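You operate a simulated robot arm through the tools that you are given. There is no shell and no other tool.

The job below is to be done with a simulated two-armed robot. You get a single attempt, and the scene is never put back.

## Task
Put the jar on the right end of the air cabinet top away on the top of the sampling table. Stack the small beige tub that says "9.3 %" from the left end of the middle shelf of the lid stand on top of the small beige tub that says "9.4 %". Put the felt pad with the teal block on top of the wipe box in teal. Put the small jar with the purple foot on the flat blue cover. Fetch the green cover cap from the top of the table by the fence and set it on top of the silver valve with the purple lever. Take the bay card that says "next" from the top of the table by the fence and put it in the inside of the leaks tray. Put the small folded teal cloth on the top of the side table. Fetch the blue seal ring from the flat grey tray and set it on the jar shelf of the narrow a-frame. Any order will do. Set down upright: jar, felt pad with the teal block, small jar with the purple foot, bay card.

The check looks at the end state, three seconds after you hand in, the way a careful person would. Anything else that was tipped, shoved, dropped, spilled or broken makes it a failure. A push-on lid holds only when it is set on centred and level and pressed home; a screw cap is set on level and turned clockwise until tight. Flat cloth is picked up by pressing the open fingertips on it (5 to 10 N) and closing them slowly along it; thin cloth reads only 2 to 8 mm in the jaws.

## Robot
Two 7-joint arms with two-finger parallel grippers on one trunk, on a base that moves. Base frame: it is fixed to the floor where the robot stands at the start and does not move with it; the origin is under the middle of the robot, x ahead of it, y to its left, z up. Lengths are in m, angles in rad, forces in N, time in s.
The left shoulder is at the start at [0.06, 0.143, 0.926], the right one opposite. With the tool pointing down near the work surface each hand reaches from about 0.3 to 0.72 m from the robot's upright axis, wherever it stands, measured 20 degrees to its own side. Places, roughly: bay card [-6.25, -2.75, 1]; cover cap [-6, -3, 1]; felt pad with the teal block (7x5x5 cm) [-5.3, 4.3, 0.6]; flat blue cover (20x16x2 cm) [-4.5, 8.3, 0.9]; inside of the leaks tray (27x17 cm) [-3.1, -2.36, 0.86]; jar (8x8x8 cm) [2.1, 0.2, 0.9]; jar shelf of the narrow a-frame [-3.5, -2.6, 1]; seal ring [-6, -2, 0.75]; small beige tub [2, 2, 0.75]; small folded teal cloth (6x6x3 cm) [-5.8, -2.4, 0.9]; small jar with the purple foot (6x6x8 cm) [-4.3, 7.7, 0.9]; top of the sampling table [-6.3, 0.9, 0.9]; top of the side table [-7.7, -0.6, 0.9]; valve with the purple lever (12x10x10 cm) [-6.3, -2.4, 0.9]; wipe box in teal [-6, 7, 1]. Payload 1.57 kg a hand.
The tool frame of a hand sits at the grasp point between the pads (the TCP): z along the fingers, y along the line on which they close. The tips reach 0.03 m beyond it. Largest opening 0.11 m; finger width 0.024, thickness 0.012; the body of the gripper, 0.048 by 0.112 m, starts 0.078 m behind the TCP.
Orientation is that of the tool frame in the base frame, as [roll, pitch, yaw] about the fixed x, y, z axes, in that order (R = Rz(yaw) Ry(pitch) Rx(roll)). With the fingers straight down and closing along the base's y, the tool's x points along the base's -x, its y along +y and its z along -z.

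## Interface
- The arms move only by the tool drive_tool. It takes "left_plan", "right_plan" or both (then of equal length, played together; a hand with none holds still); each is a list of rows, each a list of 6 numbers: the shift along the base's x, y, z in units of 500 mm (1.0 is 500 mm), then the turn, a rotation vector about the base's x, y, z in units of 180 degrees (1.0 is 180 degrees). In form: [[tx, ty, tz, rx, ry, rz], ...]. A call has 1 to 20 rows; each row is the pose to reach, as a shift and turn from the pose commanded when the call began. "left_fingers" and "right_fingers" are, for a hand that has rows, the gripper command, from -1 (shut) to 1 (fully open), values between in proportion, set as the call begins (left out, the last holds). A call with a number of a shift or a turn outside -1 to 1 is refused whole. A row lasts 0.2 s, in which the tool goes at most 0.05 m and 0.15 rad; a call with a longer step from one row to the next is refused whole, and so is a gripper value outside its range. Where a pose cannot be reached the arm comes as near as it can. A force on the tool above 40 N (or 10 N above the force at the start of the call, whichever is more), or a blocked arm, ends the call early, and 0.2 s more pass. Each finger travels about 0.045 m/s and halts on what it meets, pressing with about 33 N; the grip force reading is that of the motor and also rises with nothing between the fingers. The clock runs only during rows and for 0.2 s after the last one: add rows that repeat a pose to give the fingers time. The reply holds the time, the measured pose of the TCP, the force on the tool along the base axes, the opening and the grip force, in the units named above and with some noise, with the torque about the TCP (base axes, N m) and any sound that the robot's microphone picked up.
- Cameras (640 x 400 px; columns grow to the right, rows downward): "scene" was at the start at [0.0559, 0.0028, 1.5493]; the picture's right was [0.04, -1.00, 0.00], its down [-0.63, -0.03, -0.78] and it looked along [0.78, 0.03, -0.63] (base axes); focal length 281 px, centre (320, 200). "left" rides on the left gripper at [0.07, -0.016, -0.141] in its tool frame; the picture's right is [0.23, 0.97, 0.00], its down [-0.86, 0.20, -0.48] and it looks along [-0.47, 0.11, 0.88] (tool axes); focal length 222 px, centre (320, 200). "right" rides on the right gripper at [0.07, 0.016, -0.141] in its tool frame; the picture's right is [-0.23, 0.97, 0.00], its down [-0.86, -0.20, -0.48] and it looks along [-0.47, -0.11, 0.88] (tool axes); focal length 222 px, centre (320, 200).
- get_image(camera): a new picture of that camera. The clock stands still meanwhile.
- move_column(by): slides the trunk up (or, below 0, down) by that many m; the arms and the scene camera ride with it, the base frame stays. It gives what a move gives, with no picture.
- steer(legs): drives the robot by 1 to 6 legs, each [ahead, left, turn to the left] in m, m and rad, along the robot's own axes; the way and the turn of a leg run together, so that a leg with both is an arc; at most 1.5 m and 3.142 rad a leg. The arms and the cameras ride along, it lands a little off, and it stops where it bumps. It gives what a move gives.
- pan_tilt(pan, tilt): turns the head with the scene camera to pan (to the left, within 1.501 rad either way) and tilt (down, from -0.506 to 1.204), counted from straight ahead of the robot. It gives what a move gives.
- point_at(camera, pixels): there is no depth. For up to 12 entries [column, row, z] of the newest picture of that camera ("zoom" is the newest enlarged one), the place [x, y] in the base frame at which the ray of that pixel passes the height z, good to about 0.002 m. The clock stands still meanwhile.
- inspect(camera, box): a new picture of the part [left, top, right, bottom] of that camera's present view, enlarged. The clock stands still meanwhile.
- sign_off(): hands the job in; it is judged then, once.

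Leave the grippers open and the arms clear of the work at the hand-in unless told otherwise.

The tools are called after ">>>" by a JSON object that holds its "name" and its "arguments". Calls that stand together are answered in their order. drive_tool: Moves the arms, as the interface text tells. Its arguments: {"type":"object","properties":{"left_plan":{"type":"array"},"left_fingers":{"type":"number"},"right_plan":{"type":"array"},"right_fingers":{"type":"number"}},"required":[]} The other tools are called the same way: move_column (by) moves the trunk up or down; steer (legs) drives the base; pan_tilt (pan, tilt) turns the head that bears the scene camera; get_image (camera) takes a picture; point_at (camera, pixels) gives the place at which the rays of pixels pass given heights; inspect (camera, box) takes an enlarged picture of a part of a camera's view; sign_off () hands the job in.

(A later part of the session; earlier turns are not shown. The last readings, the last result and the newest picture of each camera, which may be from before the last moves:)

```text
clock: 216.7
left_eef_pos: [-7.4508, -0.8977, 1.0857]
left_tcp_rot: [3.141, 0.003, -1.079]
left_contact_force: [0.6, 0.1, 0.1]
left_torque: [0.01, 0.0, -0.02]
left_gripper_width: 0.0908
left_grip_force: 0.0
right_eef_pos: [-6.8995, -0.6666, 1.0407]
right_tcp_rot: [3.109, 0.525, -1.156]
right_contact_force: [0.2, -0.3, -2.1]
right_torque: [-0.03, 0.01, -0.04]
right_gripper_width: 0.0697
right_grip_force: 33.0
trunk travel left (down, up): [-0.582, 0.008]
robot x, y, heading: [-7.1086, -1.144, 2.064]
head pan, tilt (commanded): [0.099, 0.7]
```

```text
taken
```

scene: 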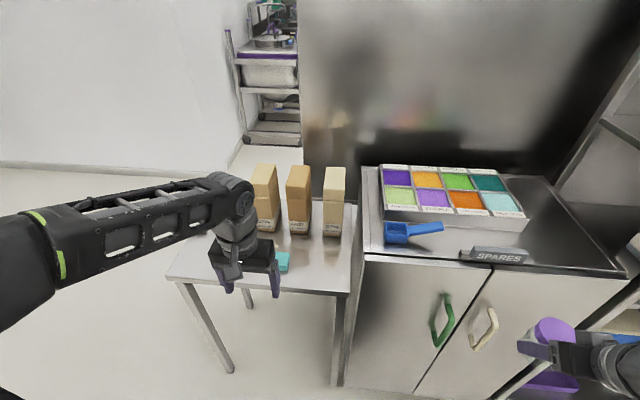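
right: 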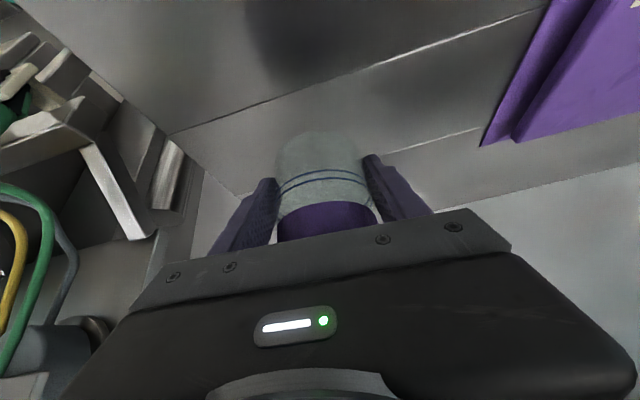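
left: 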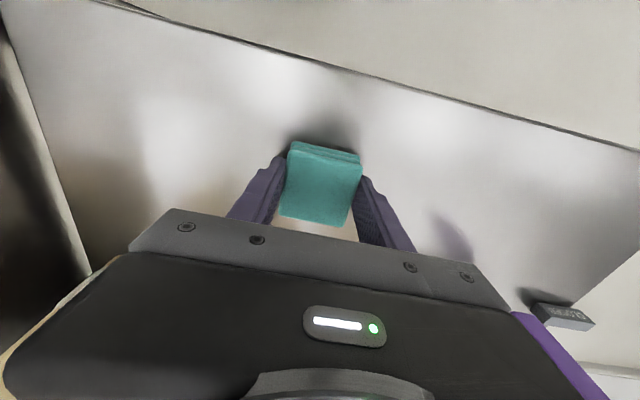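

Cloth is in place at (283,262). Behind the side table there seems to be a gap between wall and panel; I look there for a way to the sampling table.

>>> {"name": "pan_tilt", "arguments": {"pan": 0.25, "tilt": 0.25}}

>>> {"name": "get_image", "arguments": {"camera": "scene"}}

>>> {"name": "inspect", "arguments": {"camera": "scene", "box": [220, 60, 380, 280]}}

>>> {"name": "point_at", "arguments": {"camera": "scene", "pixels": [[288, 272, 0], [288, 262, 0], [345, 262, 0], [300, 268, 0], [100, 278, 0], [352, 280, 0.85]]}}

```text
clock: 217.6
left_eef_pos: [-7.4519, -0.8954, 1.0848]
left_tcp_rot: [-3.141, 0.0, -1.078]
left_contact_force: [-0.1, -0.5, -0.2]
left_torque: [-0.01, 0.01, 0.0]
left_gripper_width: 0.091
left_grip_force: 0.1
right_eef_pos: [-6.9015, -0.667, 1.039]
right_tcp_rot: [3.109, 0.522, -1.156]
right_contact_force: [-0.4, 0.8, -2.3]
right_torque: [-0.03, -0.02, -0.01]
right_gripper_width: 0.0699
right_grip_force: 32.9
trunk travel left (down, up): [-0.582, 0.008]
robot x, y, heading: [-7.1087, -1.1408, 2.065]
head pan, tilt (commanded): [0.25, 0.25]
```

```text
taken
```

scene: 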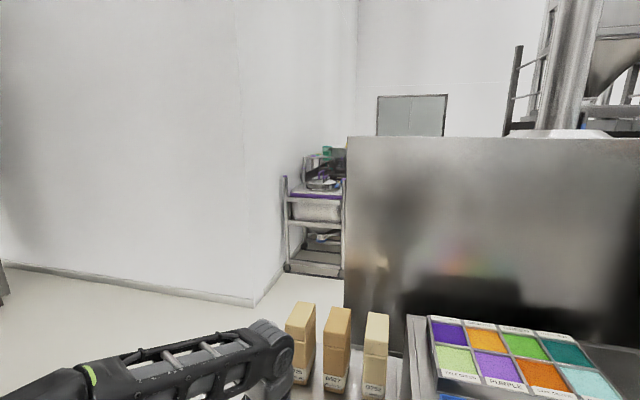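

```text
1.82 times, centred on (300, 170) of scene
```

zoom: 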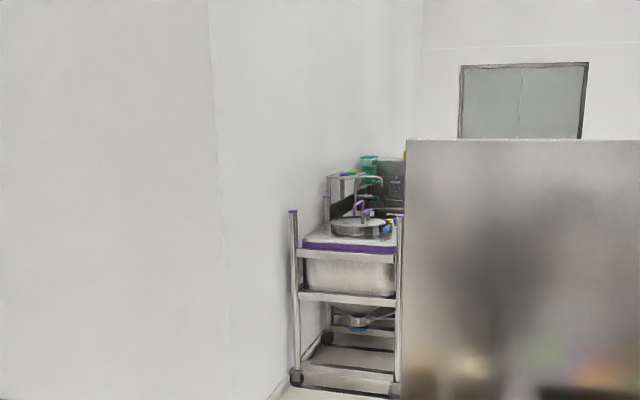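

```text
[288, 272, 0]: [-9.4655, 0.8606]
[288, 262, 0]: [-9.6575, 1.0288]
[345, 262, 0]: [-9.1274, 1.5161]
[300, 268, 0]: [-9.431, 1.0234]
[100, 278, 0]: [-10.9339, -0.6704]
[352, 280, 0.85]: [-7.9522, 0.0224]
```

That gap is blocked by a trolley, so the sampling table must be reached from the other aisle later. Now to the back of the fence table: I back off 0.2 m, slide left 0.85 m, then turn right to face the table's back.

>>> {"name": "steer", "arguments": {"legs": [[-0.2, 0, 0], [0, 0.85, 0]]}}

>>> {"name": "pan_tilt", "arguments": {"pan": 1.3, "tilt": 0.4}}

>>> {"name": "get_image", "arguments": {"camera": "scene"}}

>>> {"name": "steer", "arguments": {"legs": [[0, 0, -1.567]]}}

>>> {"name": "pan_tilt", "arguments": {"pan": -0.8, "tilt": 0.6}}

>>> {"name": "get_image", "arguments": {"camera": "scene"}}

```text
clock: 223.4
left_eef_pos: [-8.121, -1.4721, 1.0849]
left_tcp_rot: [3.141, 0.001, -1.095]
left_contact_force: [-0.3, -0.2, 0.3]
left_torque: [0.0, -0.02, 0.02]
left_gripper_width: 0.0908
left_grip_force: 0.0
right_eef_pos: [-7.5658, -1.2518, 1.0389]
right_tcp_rot: [3.108, 0.523, -1.173]
right_contact_force: [0.3, 0.5, -3.0]
right_torque: [-0.02, -0.04, -0.01]
right_gripper_width: 0.0697
right_grip_force: 32.9
trunk travel left (down, up): [-0.582, 0.008]
robot x, y, heading: [-7.7844, -1.7231, 2.05]
head pan, tilt (commanded): [0.25, 0.25]
```

```text
clock: 224.7
left_eef_pos: [-8.121, -1.4718, 1.0862]
left_tcp_rot: [-3.14, 0.0, -1.096]
left_contact_force: [0.3, -0.9, 0.0]
left_torque: [0.0, -0.01, 0.0]
left_gripper_width: 0.0904
left_grip_force: 0.1
right_eef_pos: [-7.5657, -1.2522, 1.0392]
right_tcp_rot: [3.109, 0.522, -1.173]
right_contact_force: [-0.4, 0.4, -3.6]
right_torque: [-0.04, -0.01, 0.01]
right_gripper_width: 0.0702
right_grip_force: 32.9
trunk travel left (down, up): [-0.582, 0.008]
robot x, y, heading: [-7.7816, -1.7227, 2.044]
head pan, tilt (commanded): [1.3, 0.4]
```

```text
taken
```

scene: 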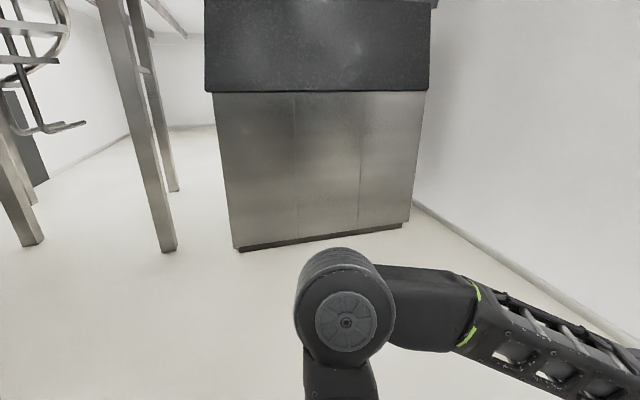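

```text
clock: 229.1
left_eef_pos: [-7.5168, -1.3951, 1.0853]
left_tcp_rot: [3.14, 0.0, -2.71]
left_contact_force: [0.1, -0.2, 0.2]
left_torque: [0.01, -0.01, 0.01]
left_gripper_width: 0.0908
left_grip_force: 0.1
right_eef_pos: [-7.3218, -1.9595, 1.0389]
right_tcp_rot: [3.109, 0.522, -2.788]
right_contact_force: [0.5, -0.3, -2.5]
right_torque: [-0.01, 0.04, -0.01]
right_gripper_width: 0.0702
right_grip_force: 32.8
trunk travel left (down, up): [-0.582, 0.008]
robot x, y, heading: [-7.7878, -1.7214, 0.431]
head pan, tilt (commanded): [1.3, 0.4]
```

```text
clock: 231.1
left_eef_pos: [-7.5172, -1.3955, 1.0856]
left_tcp_rot: [3.141, 0.0, -2.711]
left_contact_force: [-1.2, -0.6, 0.0]
left_torque: [0.0, -0.01, -0.03]
left_gripper_width: 0.0909
left_grip_force: 0.0
right_eef_pos: [-7.3206, -1.9598, 1.0395]
right_tcp_rot: [3.108, 0.522, -2.788]
right_contact_force: [-0.3, 0.2, -3.2]
right_torque: [-0.03, 0.02, -0.01]
right_gripper_width: 0.0699
right_grip_force: 33.2
trunk travel left (down, up): [-0.582, 0.008]
robot x, y, heading: [-7.7828, -1.7231, 0.434]
head pan, tilt (commanded): [-0.799, 0.6]
```

```text
taken
```

scene: 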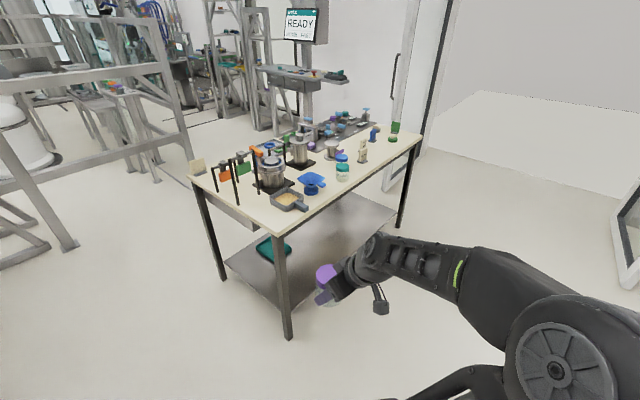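

I turn slightly to square up and measure the free space to the right before sliding along the table's back.

>>> {"name": "point_at", "arguments": {"camera": "scene", "pixels": [[287, 340, 0], [402, 233, 0], [625, 285, 0], [612, 225, 0], [268, 232, 0.87], [418, 140, 0.87], [285, 235, 0.87]]}}

>>> {"name": "steer", "arguments": {"legs": [[0, 0, 0.063]]}}

>>> {"name": "pan_tilt", "arguments": {"pan": -1.4, "tilt": 0.4}}

>>> {"name": "get_image", "arguments": {"camera": "scene"}}

```text
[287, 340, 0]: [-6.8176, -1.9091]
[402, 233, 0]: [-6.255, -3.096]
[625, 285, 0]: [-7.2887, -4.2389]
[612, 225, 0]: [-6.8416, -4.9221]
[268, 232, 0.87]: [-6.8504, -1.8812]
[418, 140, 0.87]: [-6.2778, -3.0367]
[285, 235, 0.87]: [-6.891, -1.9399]
```

```text
clock: 231.9
left_eef_pos: [-7.5383, -1.3798, 1.0844]
left_tcp_rot: [3.141, -0.001, -2.643]
left_contact_force: [0.4, -0.4, -0.1]
left_torque: [0.0, 0.0, -0.01]
left_gripper_width: 0.0909
left_grip_force: 0.0
right_eef_pos: [-7.3072, -1.9282, 1.0396]
right_tcp_rot: [3.109, 0.521, -2.723]
right_contact_force: [0.6, -0.1, -3.2]
right_torque: [-0.02, 0.06, 0.01]
right_gripper_width: 0.0698
right_grip_force: 33.0
trunk travel left (down, up): [-0.582, 0.008]
robot x, y, heading: [-7.78, -1.7211, 0.5]
head pan, tilt (commanded): [-0.799, 0.6]
```

```text
clock: 232.9
left_eef_pos: [-7.538, -1.3802, 1.0842]
left_tcp_rot: [-3.141, 0.0, -2.643]
left_contact_force: [0.3, -0.3, 0.1]
left_torque: [-0.01, 0.03, 0.02]
left_gripper_width: 0.0908
left_grip_force: 0.1
right_eef_pos: [-7.3061, -1.9289, 1.0401]
right_tcp_rot: [3.108, 0.523, -2.722]
right_contact_force: [-0.4, -0.3, -2.8]
right_torque: [0.01, 0.03, 0.03]
right_gripper_width: 0.0696
right_grip_force: 33.1
trunk travel left (down, up): [-0.582, 0.008]
robot x, y, heading: [-7.7838, -1.7259, 0.499]
head pan, tilt (commanded): [-1.4, 0.4]
```

```text
taken
```

scene: 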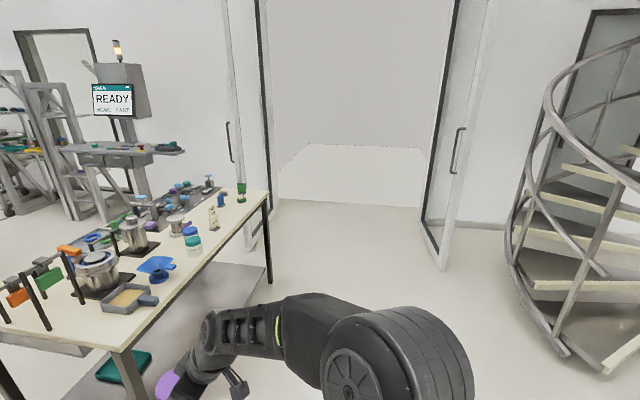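

>>> {"name": "point_at", "arguments": {"camera": "scene", "pixels": [[562, 350, 0.1], [605, 372, 0.1], [505, 245, 0.5], [440, 268, 0], [272, 283, 0], [510, 240, 0.9], [545, 100, 1.6]]}}

```text
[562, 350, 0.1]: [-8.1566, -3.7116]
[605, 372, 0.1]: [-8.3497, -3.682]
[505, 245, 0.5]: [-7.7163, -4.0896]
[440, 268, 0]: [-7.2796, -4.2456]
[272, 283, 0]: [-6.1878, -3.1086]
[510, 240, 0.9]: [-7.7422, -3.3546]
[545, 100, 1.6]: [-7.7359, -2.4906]
```

Stairs are far enough (u≈−8.4). I slide right 1.65 m along the table's back.

>>> {"name": "steer", "arguments": {"legs": [[0, -1.4, 0], [0, -0.25, 0]]}}

>>> {"name": "pan_tilt", "arguments": {"pan": 0.0, "tilt": 0.6}}

>>> {"name": "get_image", "arguments": {"camera": "scene"}}

```text
clock: 241.3
left_eef_pos: [-6.7367, -2.8193, 1.0852]
left_tcp_rot: [3.141, -0.001, -2.624]
left_contact_force: [0.9, -0.8, 0.3]
left_torque: [0.03, 0.02, -0.01]
left_gripper_width: 0.0906
left_grip_force: 0.0
right_eef_pos: [-6.4932, -3.3646, 1.0393]
right_tcp_rot: [3.107, 0.522, -2.701]
right_contact_force: [0.4, -0.3, -3.4]
right_torque: [0.0, -0.01, 0.05]
right_gripper_width: 0.07
right_grip_force: 33.2
trunk travel left (down, up): [-0.582, 0.008]
robot x, y, heading: [-6.974, -3.1666, 0.519]
head pan, tilt (commanded): [-1.4, 0.4]
```

```text
clock: 242.9
left_eef_pos: [-6.7369, -2.8196, 1.0846]
left_tcp_rot: [3.141, 0.001, -2.623]
left_contact_force: [0.1, 0.2, -0.4]
left_torque: [0.01, -0.03, -0.03]
left_gripper_width: 0.0906
left_grip_force: 0.0
right_eef_pos: [-6.4928, -3.3635, 1.0389]
right_tcp_rot: [3.106, 0.523, -2.702]
right_contact_force: [-0.6, -0.1, -2.9]
right_torque: [0.01, 0.01, -0.02]
right_gripper_width: 0.07
right_grip_force: 32.6
trunk travel left (down, up): [-0.582, 0.008]
robot x, y, heading: [-6.9758, -3.1684, 0.517]
head pan, tilt (commanded): [0.0, 0.6]
```

```text
taken
```

scene: 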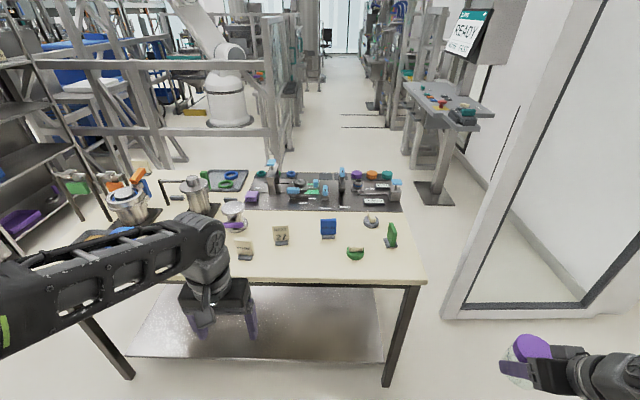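

Now I see the cards' faces. I zoom in.

>>> {"name": "inspect", "arguments": {"camera": "scene", "box": [210, 180, 430, 290]}}

>>> {"name": "inspect", "arguments": {"camera": "scene", "box": [290, 200, 410, 270]}}

```text
2.91 times, centred on (320, 235) of scene
```

zoom: 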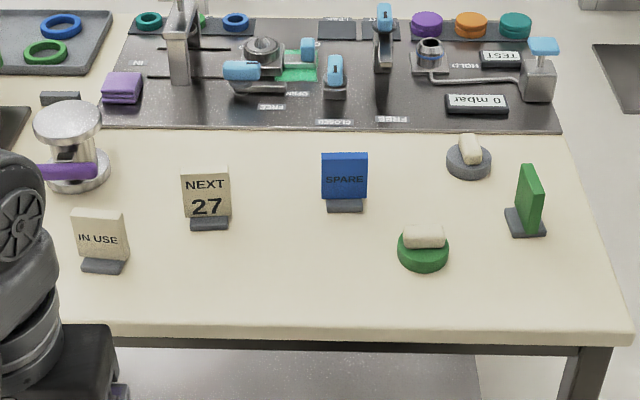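

```text
5.33 times, centred on (350, 235) of scene
```

zoom: 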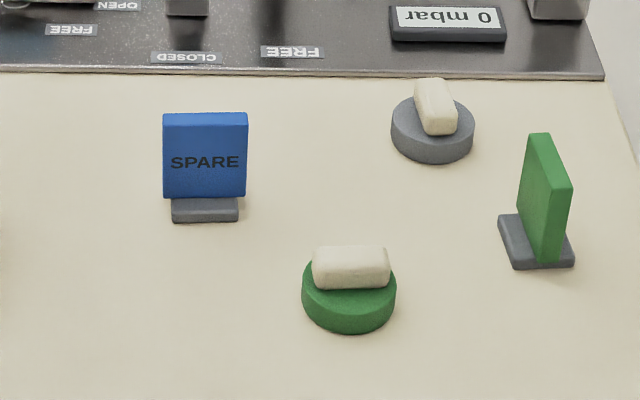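

The "NEXT 27" card is the middle beige one at (281,235); blue says SPARE. I measure card, green cap, valve top and table edge.

>>> {"name": "point_at", "arguments": {"camera": "scene", "pixels": [[355, 251, 0.9], [355, 258, 0.87], [281, 256, 0.87], [281, 228, 0.95], [232, 212, 0.97], [232, 212, 0.99], [340, 284, 0.87], [425, 278, 0.87], [246, 262, 0.87]]}}

>>> {"name": "steer", "arguments": {"legs": [[0.22, 0, -0.02]]}}

>>> {"name": "pan_tilt", "arguments": {"pan": 0.1, "tilt": 0.8}}

>>> {"name": "get_image", "arguments": {"camera": "scene"}}

```text
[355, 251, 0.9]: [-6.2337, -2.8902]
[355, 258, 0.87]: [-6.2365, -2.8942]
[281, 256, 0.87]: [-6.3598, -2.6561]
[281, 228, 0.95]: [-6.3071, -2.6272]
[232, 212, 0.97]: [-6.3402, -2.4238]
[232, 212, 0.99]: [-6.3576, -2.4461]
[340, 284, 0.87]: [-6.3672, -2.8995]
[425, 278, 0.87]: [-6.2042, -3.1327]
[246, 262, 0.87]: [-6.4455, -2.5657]
```

```text
clock: 244.6
left_eef_pos: [-6.5364, -2.7107, 1.0833]
left_tcp_rot: [3.141, 0.0, -2.634]
left_contact_force: [-0.3, -0.1, 0.4]
left_torque: [-0.01, 0.04, -0.03]
left_gripper_width: 0.0908
left_grip_force: 0.1
right_eef_pos: [-6.2987, -3.2598, 1.0389]
right_tcp_rot: [3.109, 0.522, -2.712]
right_contact_force: [0.8, -0.1, -1.6]
right_torque: [-0.07, 0.04, -0.02]
right_gripper_width: 0.0699
right_grip_force: 33.0
trunk travel left (down, up): [-0.582, 0.008]
robot x, y, heading: [-6.781, -3.0564, 0.506]
head pan, tilt (commanded): [0.0, 0.6]
```

```text
clock: 245.3
left_eef_pos: [-6.538, -2.7108, 1.0849]
left_tcp_rot: [-3.14, -0.001, -2.635]
left_contact_force: [0.3, -0.7, -0.2]
left_torque: [0.01, 0.02, -0.01]
left_gripper_width: 0.0909
left_grip_force: 0.1
right_eef_pos: [-6.2998, -3.2593, 1.0391]
right_tcp_rot: [3.108, 0.523, -2.712]
right_contact_force: [0.5, -0.7, -3.1]
right_torque: [-0.01, 0.05, 0.01]
right_gripper_width: 0.0701
right_grip_force: 33.2
trunk travel left (down, up): [-0.582, 0.008]
robot x, y, heading: [-6.7754, -3.0555, 0.505]
head pan, tilt (commanded): [0.099, 0.799]
```

```text
taken
```

scene: 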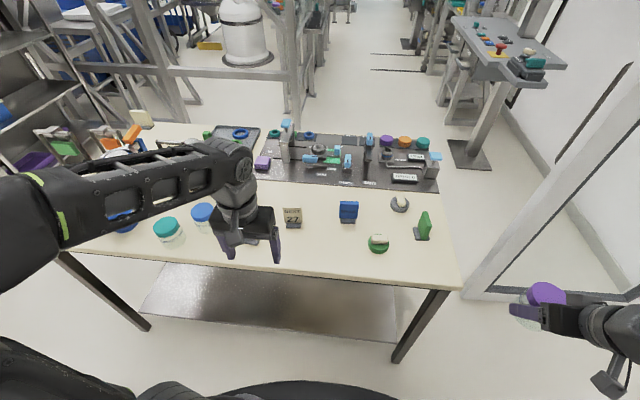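

>>> {"name": "point_at", "arguments": {"camera": "scene", "pixels": [[466, 297, 0], [480, 260, 0.3], [378, 240, 0.895], [378, 252, 0.87], [293, 228, 0.87], [292, 212, 0.93], [640, 280, 0]]}}

>>> {"name": "inspect", "arguments": {"camera": "scene", "box": [250, 170, 470, 280]}}

```text
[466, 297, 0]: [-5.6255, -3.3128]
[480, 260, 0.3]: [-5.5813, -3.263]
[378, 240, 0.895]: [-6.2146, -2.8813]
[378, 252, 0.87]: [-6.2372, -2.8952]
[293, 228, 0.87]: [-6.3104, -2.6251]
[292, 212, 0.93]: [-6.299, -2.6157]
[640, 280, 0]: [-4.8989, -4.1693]
```

```text
2.91 times, centred on (360, 225) of scene
```

zoom: 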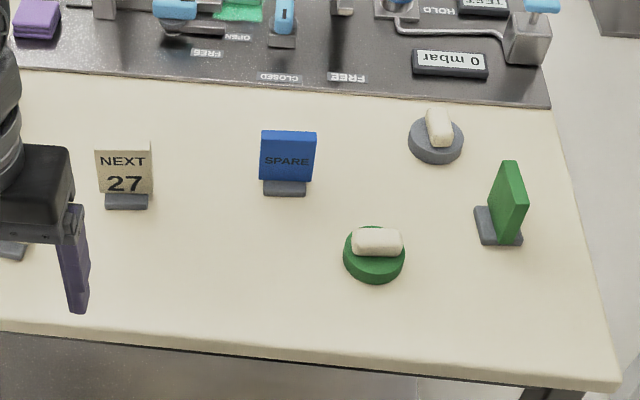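

Cap: green disc ~6 cm with a beige grip, at about (−6.235,−2.891). I bring the left hand over it at z 1.05.

>>> {"name": "drive_tool", "arguments": {"left_plan": [[0.076, -0.045, -0.009, 0, 0, 0], [0.152, -0.09, -0.018, 0, 0, 0], [0.227, -0.135, -0.026, 0, 0, 0], [0.303, -0.18, -0.035, 0, 0, 0], [0.379, -0.225, -0.044, 0, 0, 0], [0.455, -0.27, -0.053, 0, 0, 0], [0.53, -0.315, -0.061, 0, 0, 0], [0.606, -0.36, -0.07, 0, 0, 0], [0.606, -0.36, -0.07, 0, 0, 0]]}}

>>> {"name": "get_image", "arguments": {"camera": "left"}}

```text
clock: 247.3
left_eef_pos: [-6.2388, -2.8921, 1.0495]
left_tcp_rot: [3.141, 0.002, -2.634]
left_contact_force: [-0.2, 0.7, 0.0]
left_torque: [-0.01, -0.02, 0.0]
left_gripper_width: 0.091
left_grip_force: 0.0
right_eef_pos: [-6.3012, -3.2585, 1.0401]
right_tcp_rot: [3.107, 0.52, -2.713]
right_contact_force: [0.4, 0.2, -3.5]
right_torque: [-0.03, 0.0, 0.02]
right_gripper_width: 0.0698
right_grip_force: 33.2
trunk travel left (down, up): [-0.582, 0.008]
robot x, y, heading: [-6.7777, -3.0572, 0.509]
head pan, tilt (commanded): [0.099, 0.799]
```

```text
taken
```

left: 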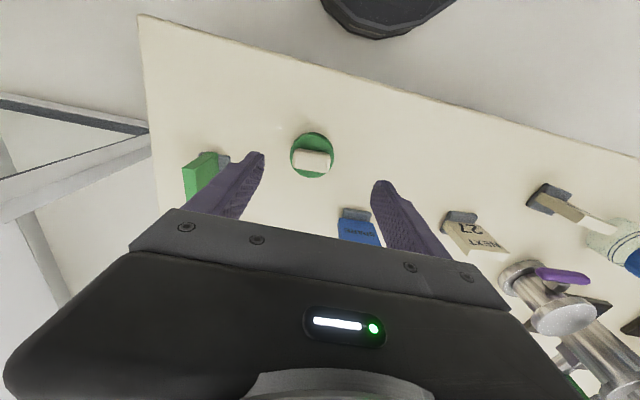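

>>> {"name": "inspect", "arguments": {"camera": "left", "box": [250, 100, 390, 200]}}

```text
4.00 times, centred on (320, 150) of left
```

zoom: 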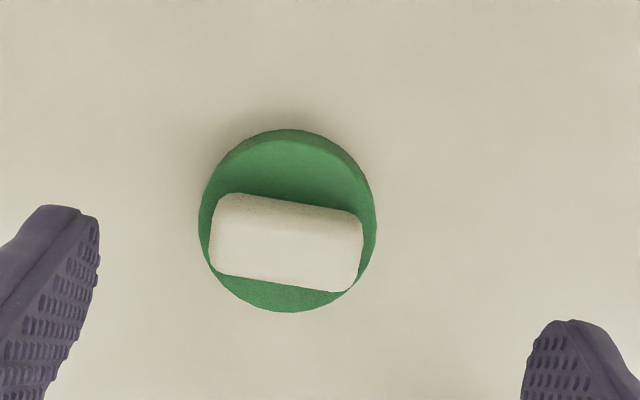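

>>> {"name": "point_at", "arguments": {"camera": "zoom", "pixels": [[287, 220, 0.88], [285, 243, 0.9], [199, 205, 0.875], [376, 225, 0.875], [290, 128, 0.87], [285, 312, 0.885], [212, 225, 0.9], [362, 255, 0.9], [285, 243, 0.91]]}}

```text
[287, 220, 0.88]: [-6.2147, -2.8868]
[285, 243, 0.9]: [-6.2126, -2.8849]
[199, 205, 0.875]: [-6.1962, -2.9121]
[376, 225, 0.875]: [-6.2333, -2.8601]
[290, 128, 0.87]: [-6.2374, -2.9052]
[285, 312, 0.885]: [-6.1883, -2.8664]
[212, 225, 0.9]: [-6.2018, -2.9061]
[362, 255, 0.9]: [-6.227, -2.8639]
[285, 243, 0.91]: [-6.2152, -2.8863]
```

Cap disc centre (−6.214,−2.886), Ø6.4 cm. I align and descend to z 0.93 first.

>>> {"name": "drive_tool", "arguments": {"left_plan": [[0.025, 0.006, -0.02, 0, 0, 0], [0.05, 0.012, -0.06, 0, 0, 0], [0.05, 0.012, -0.13, 0, 0, 0], [0.05, 0.012, -0.19, 0, 0, 0], [0.05, 0.012, -0.24, 0, 0, 0], [0.05, 0.012, -0.24, 0, 0, 0]]}}

>>> {"name": "inspect", "arguments": {"camera": "left", "box": [220, 110, 420, 240]}}

```text
clock: 248.7
left_eef_pos: [-6.2083, -2.8837, 0.9304]
left_tcp_rot: [3.141, 0.0, -2.634]
left_contact_force: [-0.3, 0.6, 0.2]
left_torque: [-0.01, 0.02, -0.01]
left_gripper_width: 0.0907
left_grip_force: 0.1
right_eef_pos: [-6.3001, -3.2578, 1.0391]
right_tcp_rot: [3.107, 0.521, -2.711]
right_contact_force: [-0.1, -0.3, -2.9]
right_torque: [0.0, 0.06, -0.01]
right_gripper_width: 0.0703
right_grip_force: 33.5
trunk travel left (down, up): [-0.582, 0.008]
robot x, y, heading: [-6.7758, -3.0581, 0.51]
head pan, tilt (commanded): [0.099, 0.799]
```

```text
3.08 times, centred on (320, 175) of left
```

zoom: 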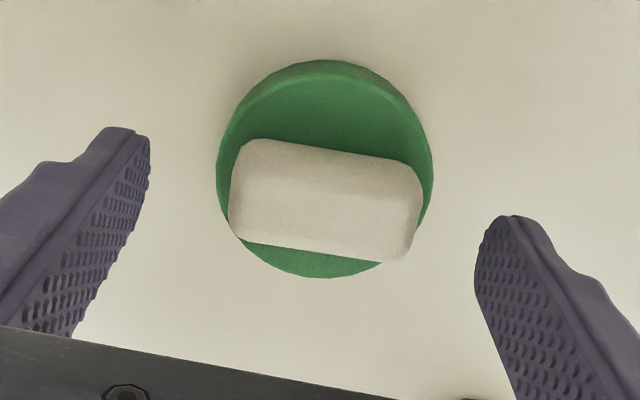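

>>> {"name": "drive_tool", "arguments": {"left_plan": [[0, 0, -0.02, 0, 0, 0], [0, 0, -0.04, 0, 0, 0], [0, 0, -0.056, 0, 0, 0], [0, 0, -0.056, 0, 0, 0]]}}

>>> {"name": "inspect", "arguments": {"camera": "left", "box": [220, 110, 420, 240]}}

```text
clock: 249.7
left_eef_pos: [-6.2084, -2.885, 0.9031]
left_tcp_rot: [-3.141, 0.0, -2.635]
left_contact_force: [0.0, 0.2, -0.1]
left_torque: [0.0, 0.0, -0.05]
left_gripper_width: 0.0911
left_grip_force: 0.0
right_eef_pos: [-6.3001, -3.2596, 1.0406]
right_tcp_rot: [3.108, 0.522, -2.713]
right_contact_force: [0.3, 0.0, -2.7]
right_torque: [0.03, 0.03, 0.0]
right_gripper_width: 0.07
right_grip_force: 33.1
trunk travel left (down, up): [-0.582, 0.008]
robot x, y, heading: [-6.7758, -3.0573, 0.512]
head pan, tilt (commanded): [0.099, 0.799]
```

```text
3.08 times, centred on (320, 175) of left
```

zoom: 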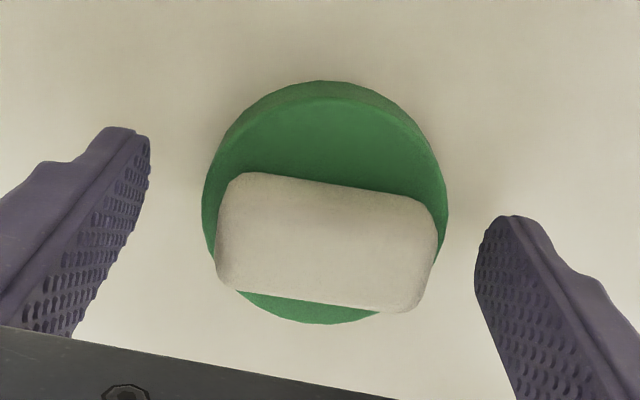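

The disc sits about 5 mm farther ahead than the finger line. I shift 5 mm ahead and close on the disc.

>>> {"name": "drive_tool", "arguments": {"left_plan": [[0.009, 0.005, -0.004, 0, 0, 0], [0.009, 0.005, -0.004, 0, 0, 0]]}}

>>> {"name": "drive_tool", "arguments": {"left_plan": [[0, 0, 0, 0, 0, 0], [0, 0, 0, 0, 0, 0], [0, 0, 0, 0, 0, 0], [0, 0, 0, 0, 0, 0], [0, 0, 0, 0, 0, 0], [0, 0, 0, 0, 0, 0]], "left_fingers": -1}}

>>> {"name": "inspect", "arguments": {"camera": "left", "box": [220, 110, 420, 240]}}

```text
clock: 250.3
left_eef_pos: [-6.2053, -2.8809, 0.9009]
left_tcp_rot: [-3.141, 0.0, -2.633]
left_contact_force: [0.8, -0.3, -0.3]
left_torque: [0.02, 0.0, 0.03]
left_gripper_width: 0.0908
left_grip_force: 0.1
right_eef_pos: [-6.3003, -3.2594, 1.0387]
right_tcp_rot: [3.106, 0.522, -2.712]
right_contact_force: [-0.4, 0.7, -2.8]
right_torque: [-0.01, 0.06, 0.0]
right_gripper_width: 0.0698
right_grip_force: 33.4
trunk travel left (down, up): [-0.582, 0.008]
robot x, y, heading: [-6.7782, -3.0554, 0.507]
head pan, tilt (commanded): [0.099, 0.799]
```

```text
clock: 251.7
left_eef_pos: [-6.2063, -2.8821, 0.9005]
left_tcp_rot: [3.141, 0.0, -2.633]
left_contact_force: [-0.8, 0.9, -0.5]
left_torque: [0.02, 0.0, -0.04]
left_gripper_width: 0.0629
left_grip_force: 33.1
right_eef_pos: [-6.3007, -3.2585, 1.0401]
right_tcp_rot: [3.106, 0.522, -2.713]
right_contact_force: [-0.4, 0.4, -3.1]
right_torque: [0.0, 0.06, 0.02]
right_gripper_width: 0.0698
right_grip_force: 33.3
trunk travel left (down, up): [-0.582, 0.008]
robot x, y, heading: [-6.7783, -3.0601, 0.505]
head pan, tilt (commanded): [0.099, 0.799]
```

```text
3.08 times, centred on (320, 175) of left
```

zoom: 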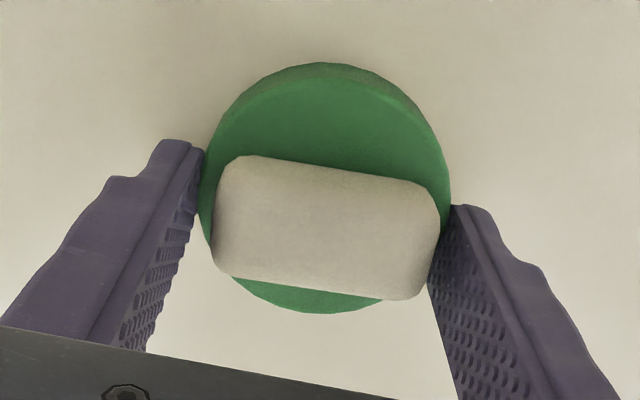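

Gripped, but the valve is too far for a vertical hand at that height. I reopen, tilt the hand 40° forward about the closing axis in place, and regrip so I can reach farther with the cap kept level.

>>> {"name": "drive_tool", "arguments": {"left_plan": [[0, 0, 0, 0, 0, 0], [0, 0, 0, 0, 0, 0], [0, 0, 0, 0, 0, 0]], "left_fingers": 0.65}}

>>> {"name": "drive_tool", "arguments": {"left_plan": [[0, 0, 0.004, 0.0178, -0.0325, 0], [0, 0, 0.004, 0.0356, -0.065, 0], [0, 0, 0.004, 0.0534, -0.0975, 0], [0, 0, 0.004, 0.0711, -0.13, 0], [0, 0, 0.004, 0.0889, -0.1624, 0], [0, 0, 0.004, 0.1067, -0.1949, 0], [0, 0, 0.004, 0.1067, -0.1949, 0]]}}

>>> {"name": "get_image", "arguments": {"camera": "left"}}

>>> {"name": "get_image", "arguments": {"camera": "scene"}}

```text
clock: 252.5
left_eef_pos: [-6.2052, -2.8823, 0.9008]
left_tcp_rot: [-3.141, 0.0, -2.634]
left_contact_force: [-1.1, 0.1, 0.3]
left_torque: [-0.01, 0.01, -0.03]
left_gripper_width: 0.0908
left_grip_force: 0.0
right_eef_pos: [-6.2999, -3.2591, 1.0391]
right_tcp_rot: [3.106, 0.521, -2.712]
right_contact_force: [-0.1, 0.6, -2.0]
right_torque: [-0.05, 0.01, -0.02]
right_gripper_width: 0.0698
right_grip_force: 32.7
trunk travel left (down, up): [-0.582, 0.008]
robot x, y, heading: [-6.7778, -3.0591, 0.507]
head pan, tilt (commanded): [0.099, 0.799]
```

```text
clock: 254.1
left_eef_pos: [-6.2057, -2.882, 0.9014]
left_tcp_rot: [-3.135, 0.7, -2.632]
left_contact_force: [0.1, -0.1, -0.2]
left_torque: [0.0, 0.02, -0.02]
left_gripper_width: 0.0909
left_grip_force: 0.1
right_eef_pos: [-6.2996, -3.2579, 1.0394]
right_tcp_rot: [3.109, 0.521, -2.711]
right_contact_force: [0.7, 0.4, -2.6]
right_torque: [-0.04, 0.05, -0.01]
right_gripper_width: 0.0699
right_grip_force: 32.6
trunk travel left (down, up): [-0.582, 0.008]
robot x, y, heading: [-6.7762, -3.0586, 0.512]
head pan, tilt (commanded): [0.099, 0.799]
```

```text
taken
```

left: 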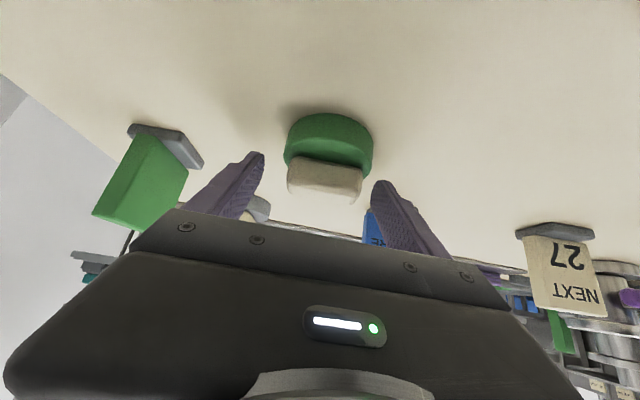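

```text
taken
```

scene: 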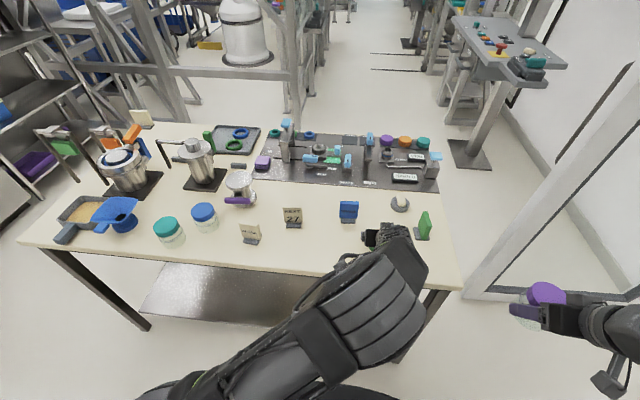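

The tips now overshoot the disc by about 2 cm. I move back 1.8 cm and check.

>>> {"name": "drive_tool", "arguments": {"left_plan": [[-0.016, -0.009, -0.002, 0, 0, 0], [-0.0316, -0.0172, -0.004, 0, 0, 0], [-0.0316, -0.0172, -0.004, 0, 0, 0]]}}

>>> {"name": "inspect", "arguments": {"camera": "left", "box": [220, 90, 420, 220]}}

```text
clock: 254.9
left_eef_pos: [-6.2214, -2.8922, 0.9002]
left_tcp_rot: [-3.136, 0.699, -2.634]
left_contact_force: [0.4, -0.2, -0.3]
left_torque: [-0.04, 0.0, 0.01]
left_gripper_width: 0.0908
left_grip_force: 0.0
right_eef_pos: [-6.299, -3.2605, 1.0401]
right_tcp_rot: [3.107, 0.522, -2.711]
right_contact_force: [-0.7, 0.0, -2.1]
right_torque: [-0.03, 0.05, 0.02]
right_gripper_width: 0.07
right_grip_force: 32.7
trunk travel left (down, up): [-0.582, 0.008]
robot x, y, heading: [-6.7778, -3.0571, 0.508]
head pan, tilt (commanded): [0.099, 0.799]
```

```text
3.08 times, centred on (320, 155) of left
```

zoom: 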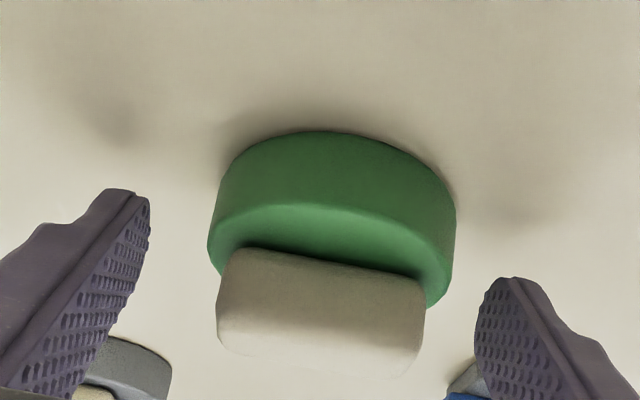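

Fingers are level with the disc's widest part. I lower 4 mm and close.

>>> {"name": "drive_tool", "arguments": {"left_plan": [[0, 0, -0.004, 0, 0, 0], [0, 0, -0.008, 0, 0, 0], [0, 0, -0.008, 0, 0, 0]]}}

>>> {"name": "drive_tool", "arguments": {"left_plan": [[0, 0, 0, 0, 0, 0], [0, 0, 0, 0, 0, 0], [0, 0, 0, 0, 0, 0], [0, 0, 0, 0, 0, 0], [0, 0, 0, 0, 0, 0], [0, 0, 0, 0, 0, 0]], "left_fingers": -1}}

>>> {"name": "inspect", "arguments": {"camera": "left", "box": [220, 90, 420, 220]}}

```text
clock: 255.7
left_eef_pos: [-6.2218, -2.8921, 0.8968]
left_tcp_rot: [-3.135, 0.698, -2.632]
left_contact_force: [0.0, 0.5, -0.3]
left_torque: [-0.02, 0.02, -0.03]
left_gripper_width: 0.0909
left_grip_force: 0.0
right_eef_pos: [-6.2993, -3.2599, 1.0391]
right_tcp_rot: [3.104, 0.521, -2.714]
right_contact_force: [0.2, -1.1, -2.5]
right_torque: [-0.03, 0.03, 0.01]
right_gripper_width: 0.0698
right_grip_force: 32.9
trunk travel left (down, up): [-0.582, 0.008]
robot x, y, heading: [-6.7768, -3.0556, 0.502]
head pan, tilt (commanded): [0.099, 0.799]
```

```text
clock: 257.1
left_eef_pos: [-6.2216, -2.8924, 0.8975]
left_tcp_rot: [-3.136, 0.698, -2.634]
left_contact_force: [0.9, 0.0, 1.3]
left_torque: [0.01, -0.05, 0.0]
left_gripper_width: 0.0627
left_grip_force: 33.3
right_eef_pos: [-6.2999, -3.259, 1.0397]
right_tcp_rot: [3.106, 0.521, -2.713]
right_contact_force: [0.4, 0.6, -3.3]
right_torque: [-0.01, 0.04, -0.03]
right_gripper_width: 0.0697
right_grip_force: 33.4
trunk travel left (down, up): [-0.582, 0.008]
robot x, y, heading: [-6.779, -3.0599, 0.509]
head pan, tilt (commanded): [0.099, 0.799]
```

```text
3.08 times, centred on (320, 155) of left
```

zoom: 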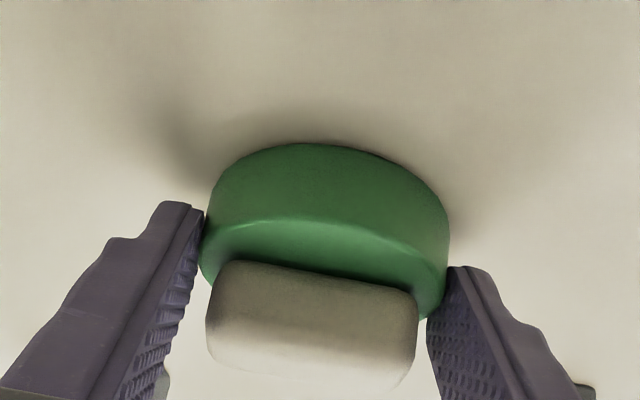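

Regripped at 6.3 cm. I lift 18 cm.

>>> {"name": "drive_tool", "arguments": {"left_plan": [[0, 0, 0.06, 0, 0, 0], [0, 0, 0.14, 0, 0, 0], [0, 0, 0.22, 0, 0, 0], [0, 0, 0.3, 0, 0, 0], [0, 0, 0.36, 0, 0, 0], [0, 0, 0.36, 0, 0, 0]]}}

>>> {"name": "get_image", "arguments": {"camera": "left"}}

>>> {"name": "get_image", "arguments": {"camera": "scene"}}

```text
clock: 258.5
left_eef_pos: [-6.2201, -2.8924, 1.0754]
left_tcp_rot: [-3.138, 0.697, -2.634]
left_contact_force: [0.2, 0.3, -1.1]
left_torque: [0.0, 0.02, 0.01]
left_gripper_width: 0.063
left_grip_force: 33.1
right_eef_pos: [-6.2976, -3.2596, 1.0392]
right_tcp_rot: [3.108, 0.523, -2.713]
right_contact_force: [-0.3, -0.5, -2.8]
right_torque: [-0.05, 0.03, 0.01]
right_gripper_width: 0.0699
right_grip_force: 33.3
trunk travel left (down, up): [-0.582, 0.008]
robot x, y, heading: [-6.7739, -3.0593, 0.505]
head pan, tilt (commanded): [0.099, 0.799]
```

```text
taken
```

left: 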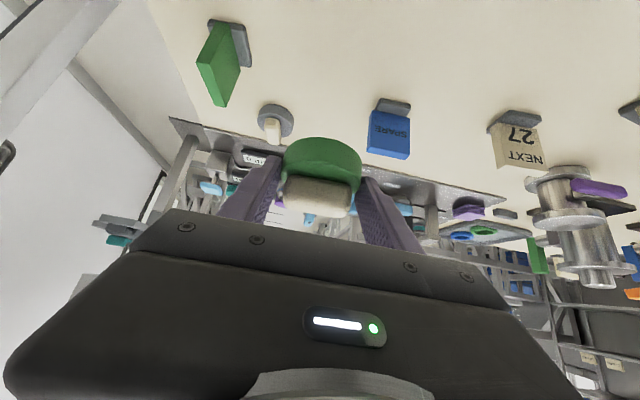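

```text
taken
```

scene: 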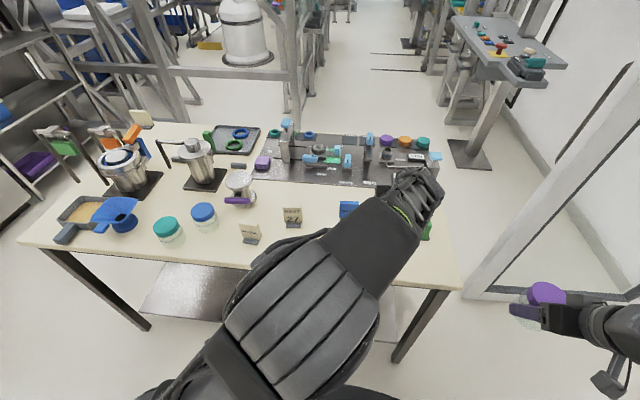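

The cap is up and level. I zoom on the purple-lever valve to locate its top.

>>> {"name": "inspect", "arguments": {"camera": "scene", "box": [190, 150, 310, 250]}}

>>> {"name": "inspect", "arguments": {"camera": "left", "box": [480, 80, 640, 240]}}

```text
4.00 times, centred on (250, 200) of scene
```

zoom: 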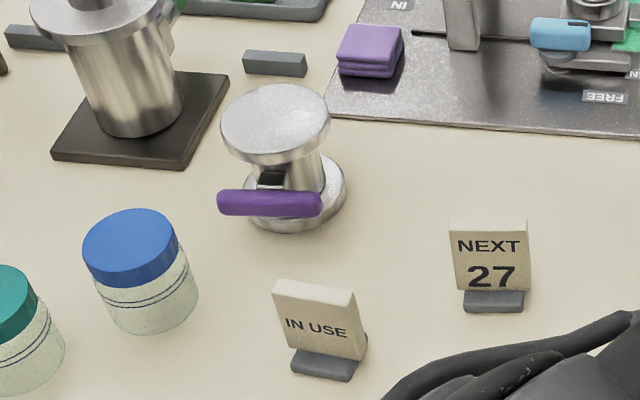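

```text
2.50 times, centred on (560, 160) of left
```

zoom: 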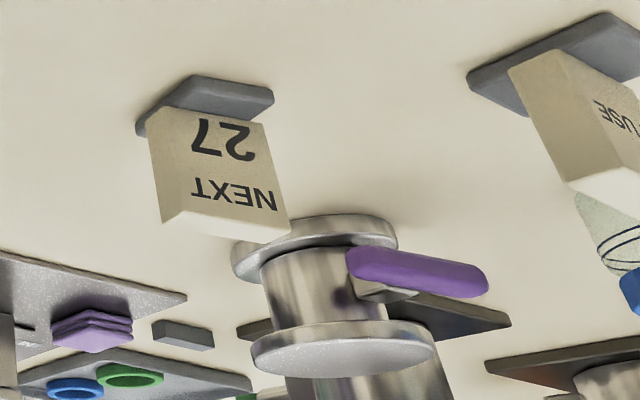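

>>> {"name": "point_at", "arguments": {"camera": "zoom", "pixels": [[342, 352, 0.93], [342, 352, 0.95], [342, 352, 0.97], [315, 243, 0.875], [252, 345, 0.95], [434, 352, 0.95]]}}

>>> {"name": "inspect", "arguments": {"camera": "scene", "box": [190, 150, 310, 250]}}

>>> {"name": "point_at", "arguments": {"camera": "zoom", "pixels": [[275, 116, 0.93], [275, 116, 0.95], [275, 116, 0.97], [297, 190, 0.875], [220, 122, 0.95], [330, 110, 0.95], [490, 300, 0.87], [490, 222, 0.93], [465, 308, 0.866], [525, 300, 0.866], [272, 203, 0.92]]}}

```text
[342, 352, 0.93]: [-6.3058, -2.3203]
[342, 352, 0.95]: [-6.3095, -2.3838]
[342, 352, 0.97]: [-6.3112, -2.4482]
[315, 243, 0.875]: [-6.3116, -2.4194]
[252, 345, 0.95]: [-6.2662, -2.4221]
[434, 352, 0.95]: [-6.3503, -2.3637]
```

```text
4.00 times, centred on (250, 200) of scene
```

zoom: 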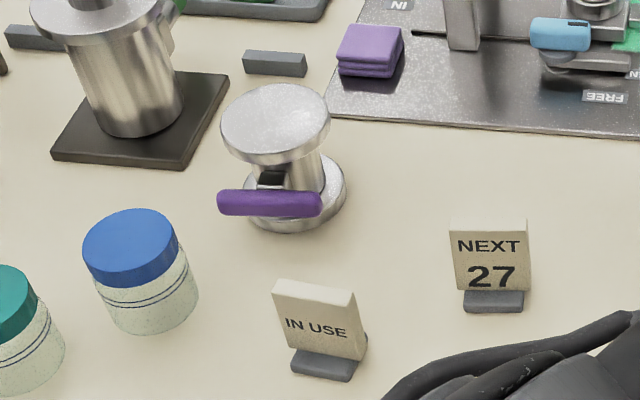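

```text
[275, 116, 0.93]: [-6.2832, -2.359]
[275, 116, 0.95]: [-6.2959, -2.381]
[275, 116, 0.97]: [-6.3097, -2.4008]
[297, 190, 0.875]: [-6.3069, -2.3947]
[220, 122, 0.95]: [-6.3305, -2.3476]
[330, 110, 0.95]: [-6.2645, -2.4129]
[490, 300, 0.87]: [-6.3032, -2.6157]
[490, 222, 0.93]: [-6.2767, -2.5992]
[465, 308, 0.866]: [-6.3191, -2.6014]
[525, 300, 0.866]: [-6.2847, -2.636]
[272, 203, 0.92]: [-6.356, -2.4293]
```

Valve top flange (Ø9 cm) is centred about (−6.305,−2.393), z≈0.96. I slide the base left 0.3 m, carrying the cap above the cards.

>>> {"name": "steer", "arguments": {"legs": [[0, 0.3, -0.008]]}}

>>> {"name": "get_image", "arguments": {"camera": "scene"}}

>>> {"name": "get_image", "arguments": {"camera": "left"}}

```text
clock: 260.6
left_eef_pos: [-6.3683, -2.6252, 1.0753]
left_tcp_rot: [-3.137, 0.698, -2.637]
left_contact_force: [-0.1, -0.2, -1.0]
left_torque: [0.01, -0.03, -0.01]
left_gripper_width: 0.063
left_grip_force: 32.8
right_eef_pos: [-6.451, -2.9891, 1.0397]
right_tcp_rot: [3.107, 0.521, -2.716]
right_contact_force: [0.5, 0.3, -3.2]
right_torque: [-0.04, 0.03, 0.01]
right_gripper_width: 0.0699
right_grip_force: 32.9
trunk travel left (down, up): [-0.582, 0.008]
robot x, y, heading: [-6.9265, -2.7857, 0.503]
head pan, tilt (commanded): [0.099, 0.799]
```

```text
taken
```

scene: 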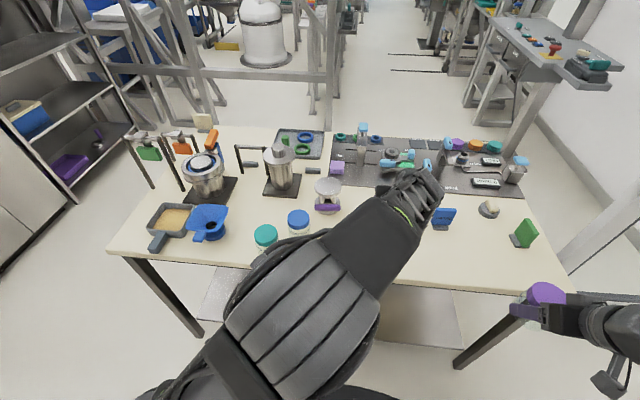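

```text
taken
```

left: 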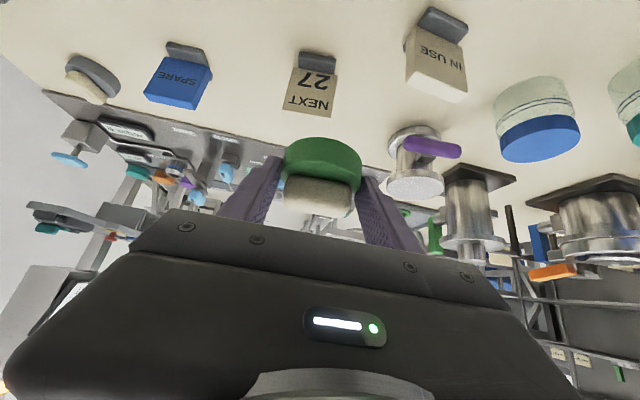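

I re-measure the valve top from this closer pose with both cameras.

>>> {"name": "inspect", "arguments": {"camera": "scene", "box": [290, 160, 370, 220]}}

>>> {"name": "point_at", "arguments": {"camera": "left", "pixels": [[416, 184, 0.95], [416, 184, 0.96], [416, 184, 0.97], [413, 140, 0.875], [387, 183, 0.96], [444, 183, 0.96]]}}

```text
6.67 times, centred on (330, 190) of scene
```

zoom: 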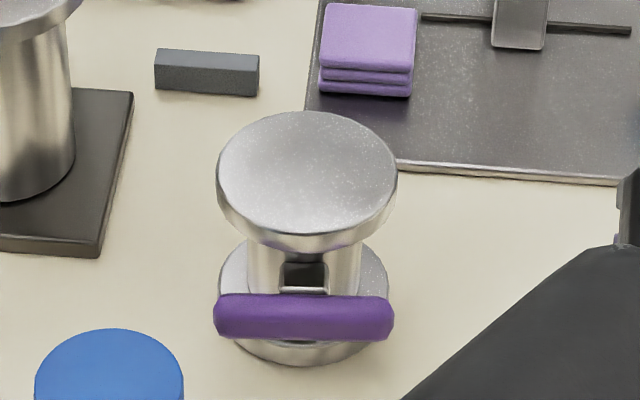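

```text
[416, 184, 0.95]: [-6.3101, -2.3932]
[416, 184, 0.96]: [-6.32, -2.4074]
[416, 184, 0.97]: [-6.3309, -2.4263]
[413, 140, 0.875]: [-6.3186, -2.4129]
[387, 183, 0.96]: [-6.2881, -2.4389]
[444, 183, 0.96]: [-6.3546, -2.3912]
```

>>> {"name": "point_at", "arguments": {"camera": "zoom", "pixels": [[307, 172, 0.95], [307, 172, 0.96], [307, 172, 0.97], [304, 300, 0.87], [217, 180, 0.96], [396, 178, 0.96], [307, 112, 0.96], [307, 234, 0.96]]}}

```text
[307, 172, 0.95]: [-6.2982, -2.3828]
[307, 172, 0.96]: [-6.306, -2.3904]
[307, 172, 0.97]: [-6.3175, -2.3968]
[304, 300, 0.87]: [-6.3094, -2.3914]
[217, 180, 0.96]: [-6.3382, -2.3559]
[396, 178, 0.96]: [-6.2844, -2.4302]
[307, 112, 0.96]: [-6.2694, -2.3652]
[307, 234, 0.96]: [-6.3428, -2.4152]
```

Valve top centre (−6.308,−2.391), z≈0.955. I carry the cap over it, keeping height.

>>> {"name": "drive_tool", "arguments": {"left_plan": [[0.014, 0.074, 0, 0, 0, 0], [0.029, 0.149, 0, 0, 0, 0], [0.043, 0.223, 0, 0, 0, 0], [0.057, 0.297, 0, 0, 0, 0], [0.072, 0.372, 0, 0, 0, 0], [0.086, 0.446, 0, 0, 0, 0], [0.086, 0.446, 0, 0, 0, 0]]}}

>>> {"name": "get_image", "arguments": {"camera": "left"}}

>>> {"name": "inspect", "arguments": {"camera": "scene", "box": [270, 130, 390, 230]}}

```text
clock: 262.2
left_eef_pos: [-6.3282, -2.4007, 1.0782]
left_tcp_rot: [-3.138, 0.699, -2.639]
left_contact_force: [0.5, -0.6, -0.9]
left_torque: [0.01, 0.01, 0.03]
left_gripper_width: 0.0629
left_grip_force: 33.1
right_eef_pos: [-6.4493, -2.9902, 1.0392]
right_tcp_rot: [3.107, 0.52, -2.717]
right_contact_force: [-0.4, -0.9, -2.7]
right_torque: [-0.02, 0.02, -0.02]
right_gripper_width: 0.0699
right_grip_force: 33.0
trunk travel left (down, up): [-0.582, 0.008]
robot x, y, heading: [-6.9279, -2.7895, 0.5]
head pan, tilt (commanded): [0.099, 0.799]
```

```text
taken
```

left: 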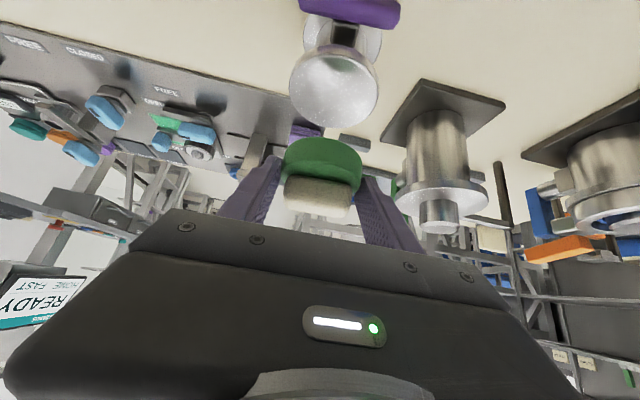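

```text
4.00 times, centred on (330, 180) of scene
```

zoom: 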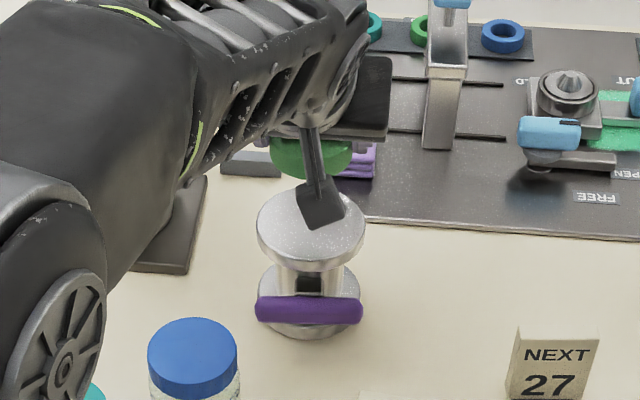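

>>> {"name": "point_at", "arguments": {"camera": "left", "pixels": [[335, 88, 0.955], [335, 88, 0.945], [290, 88, 0.955], [379, 88, 0.955], [335, 57, 0.955], [335, 126, 0.955], [322, 150, 1.045]]}}

```text
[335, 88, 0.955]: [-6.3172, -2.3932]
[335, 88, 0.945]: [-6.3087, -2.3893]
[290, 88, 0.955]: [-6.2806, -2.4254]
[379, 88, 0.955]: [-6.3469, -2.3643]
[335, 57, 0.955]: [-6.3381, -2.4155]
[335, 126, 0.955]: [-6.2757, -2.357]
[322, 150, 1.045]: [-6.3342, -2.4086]
```

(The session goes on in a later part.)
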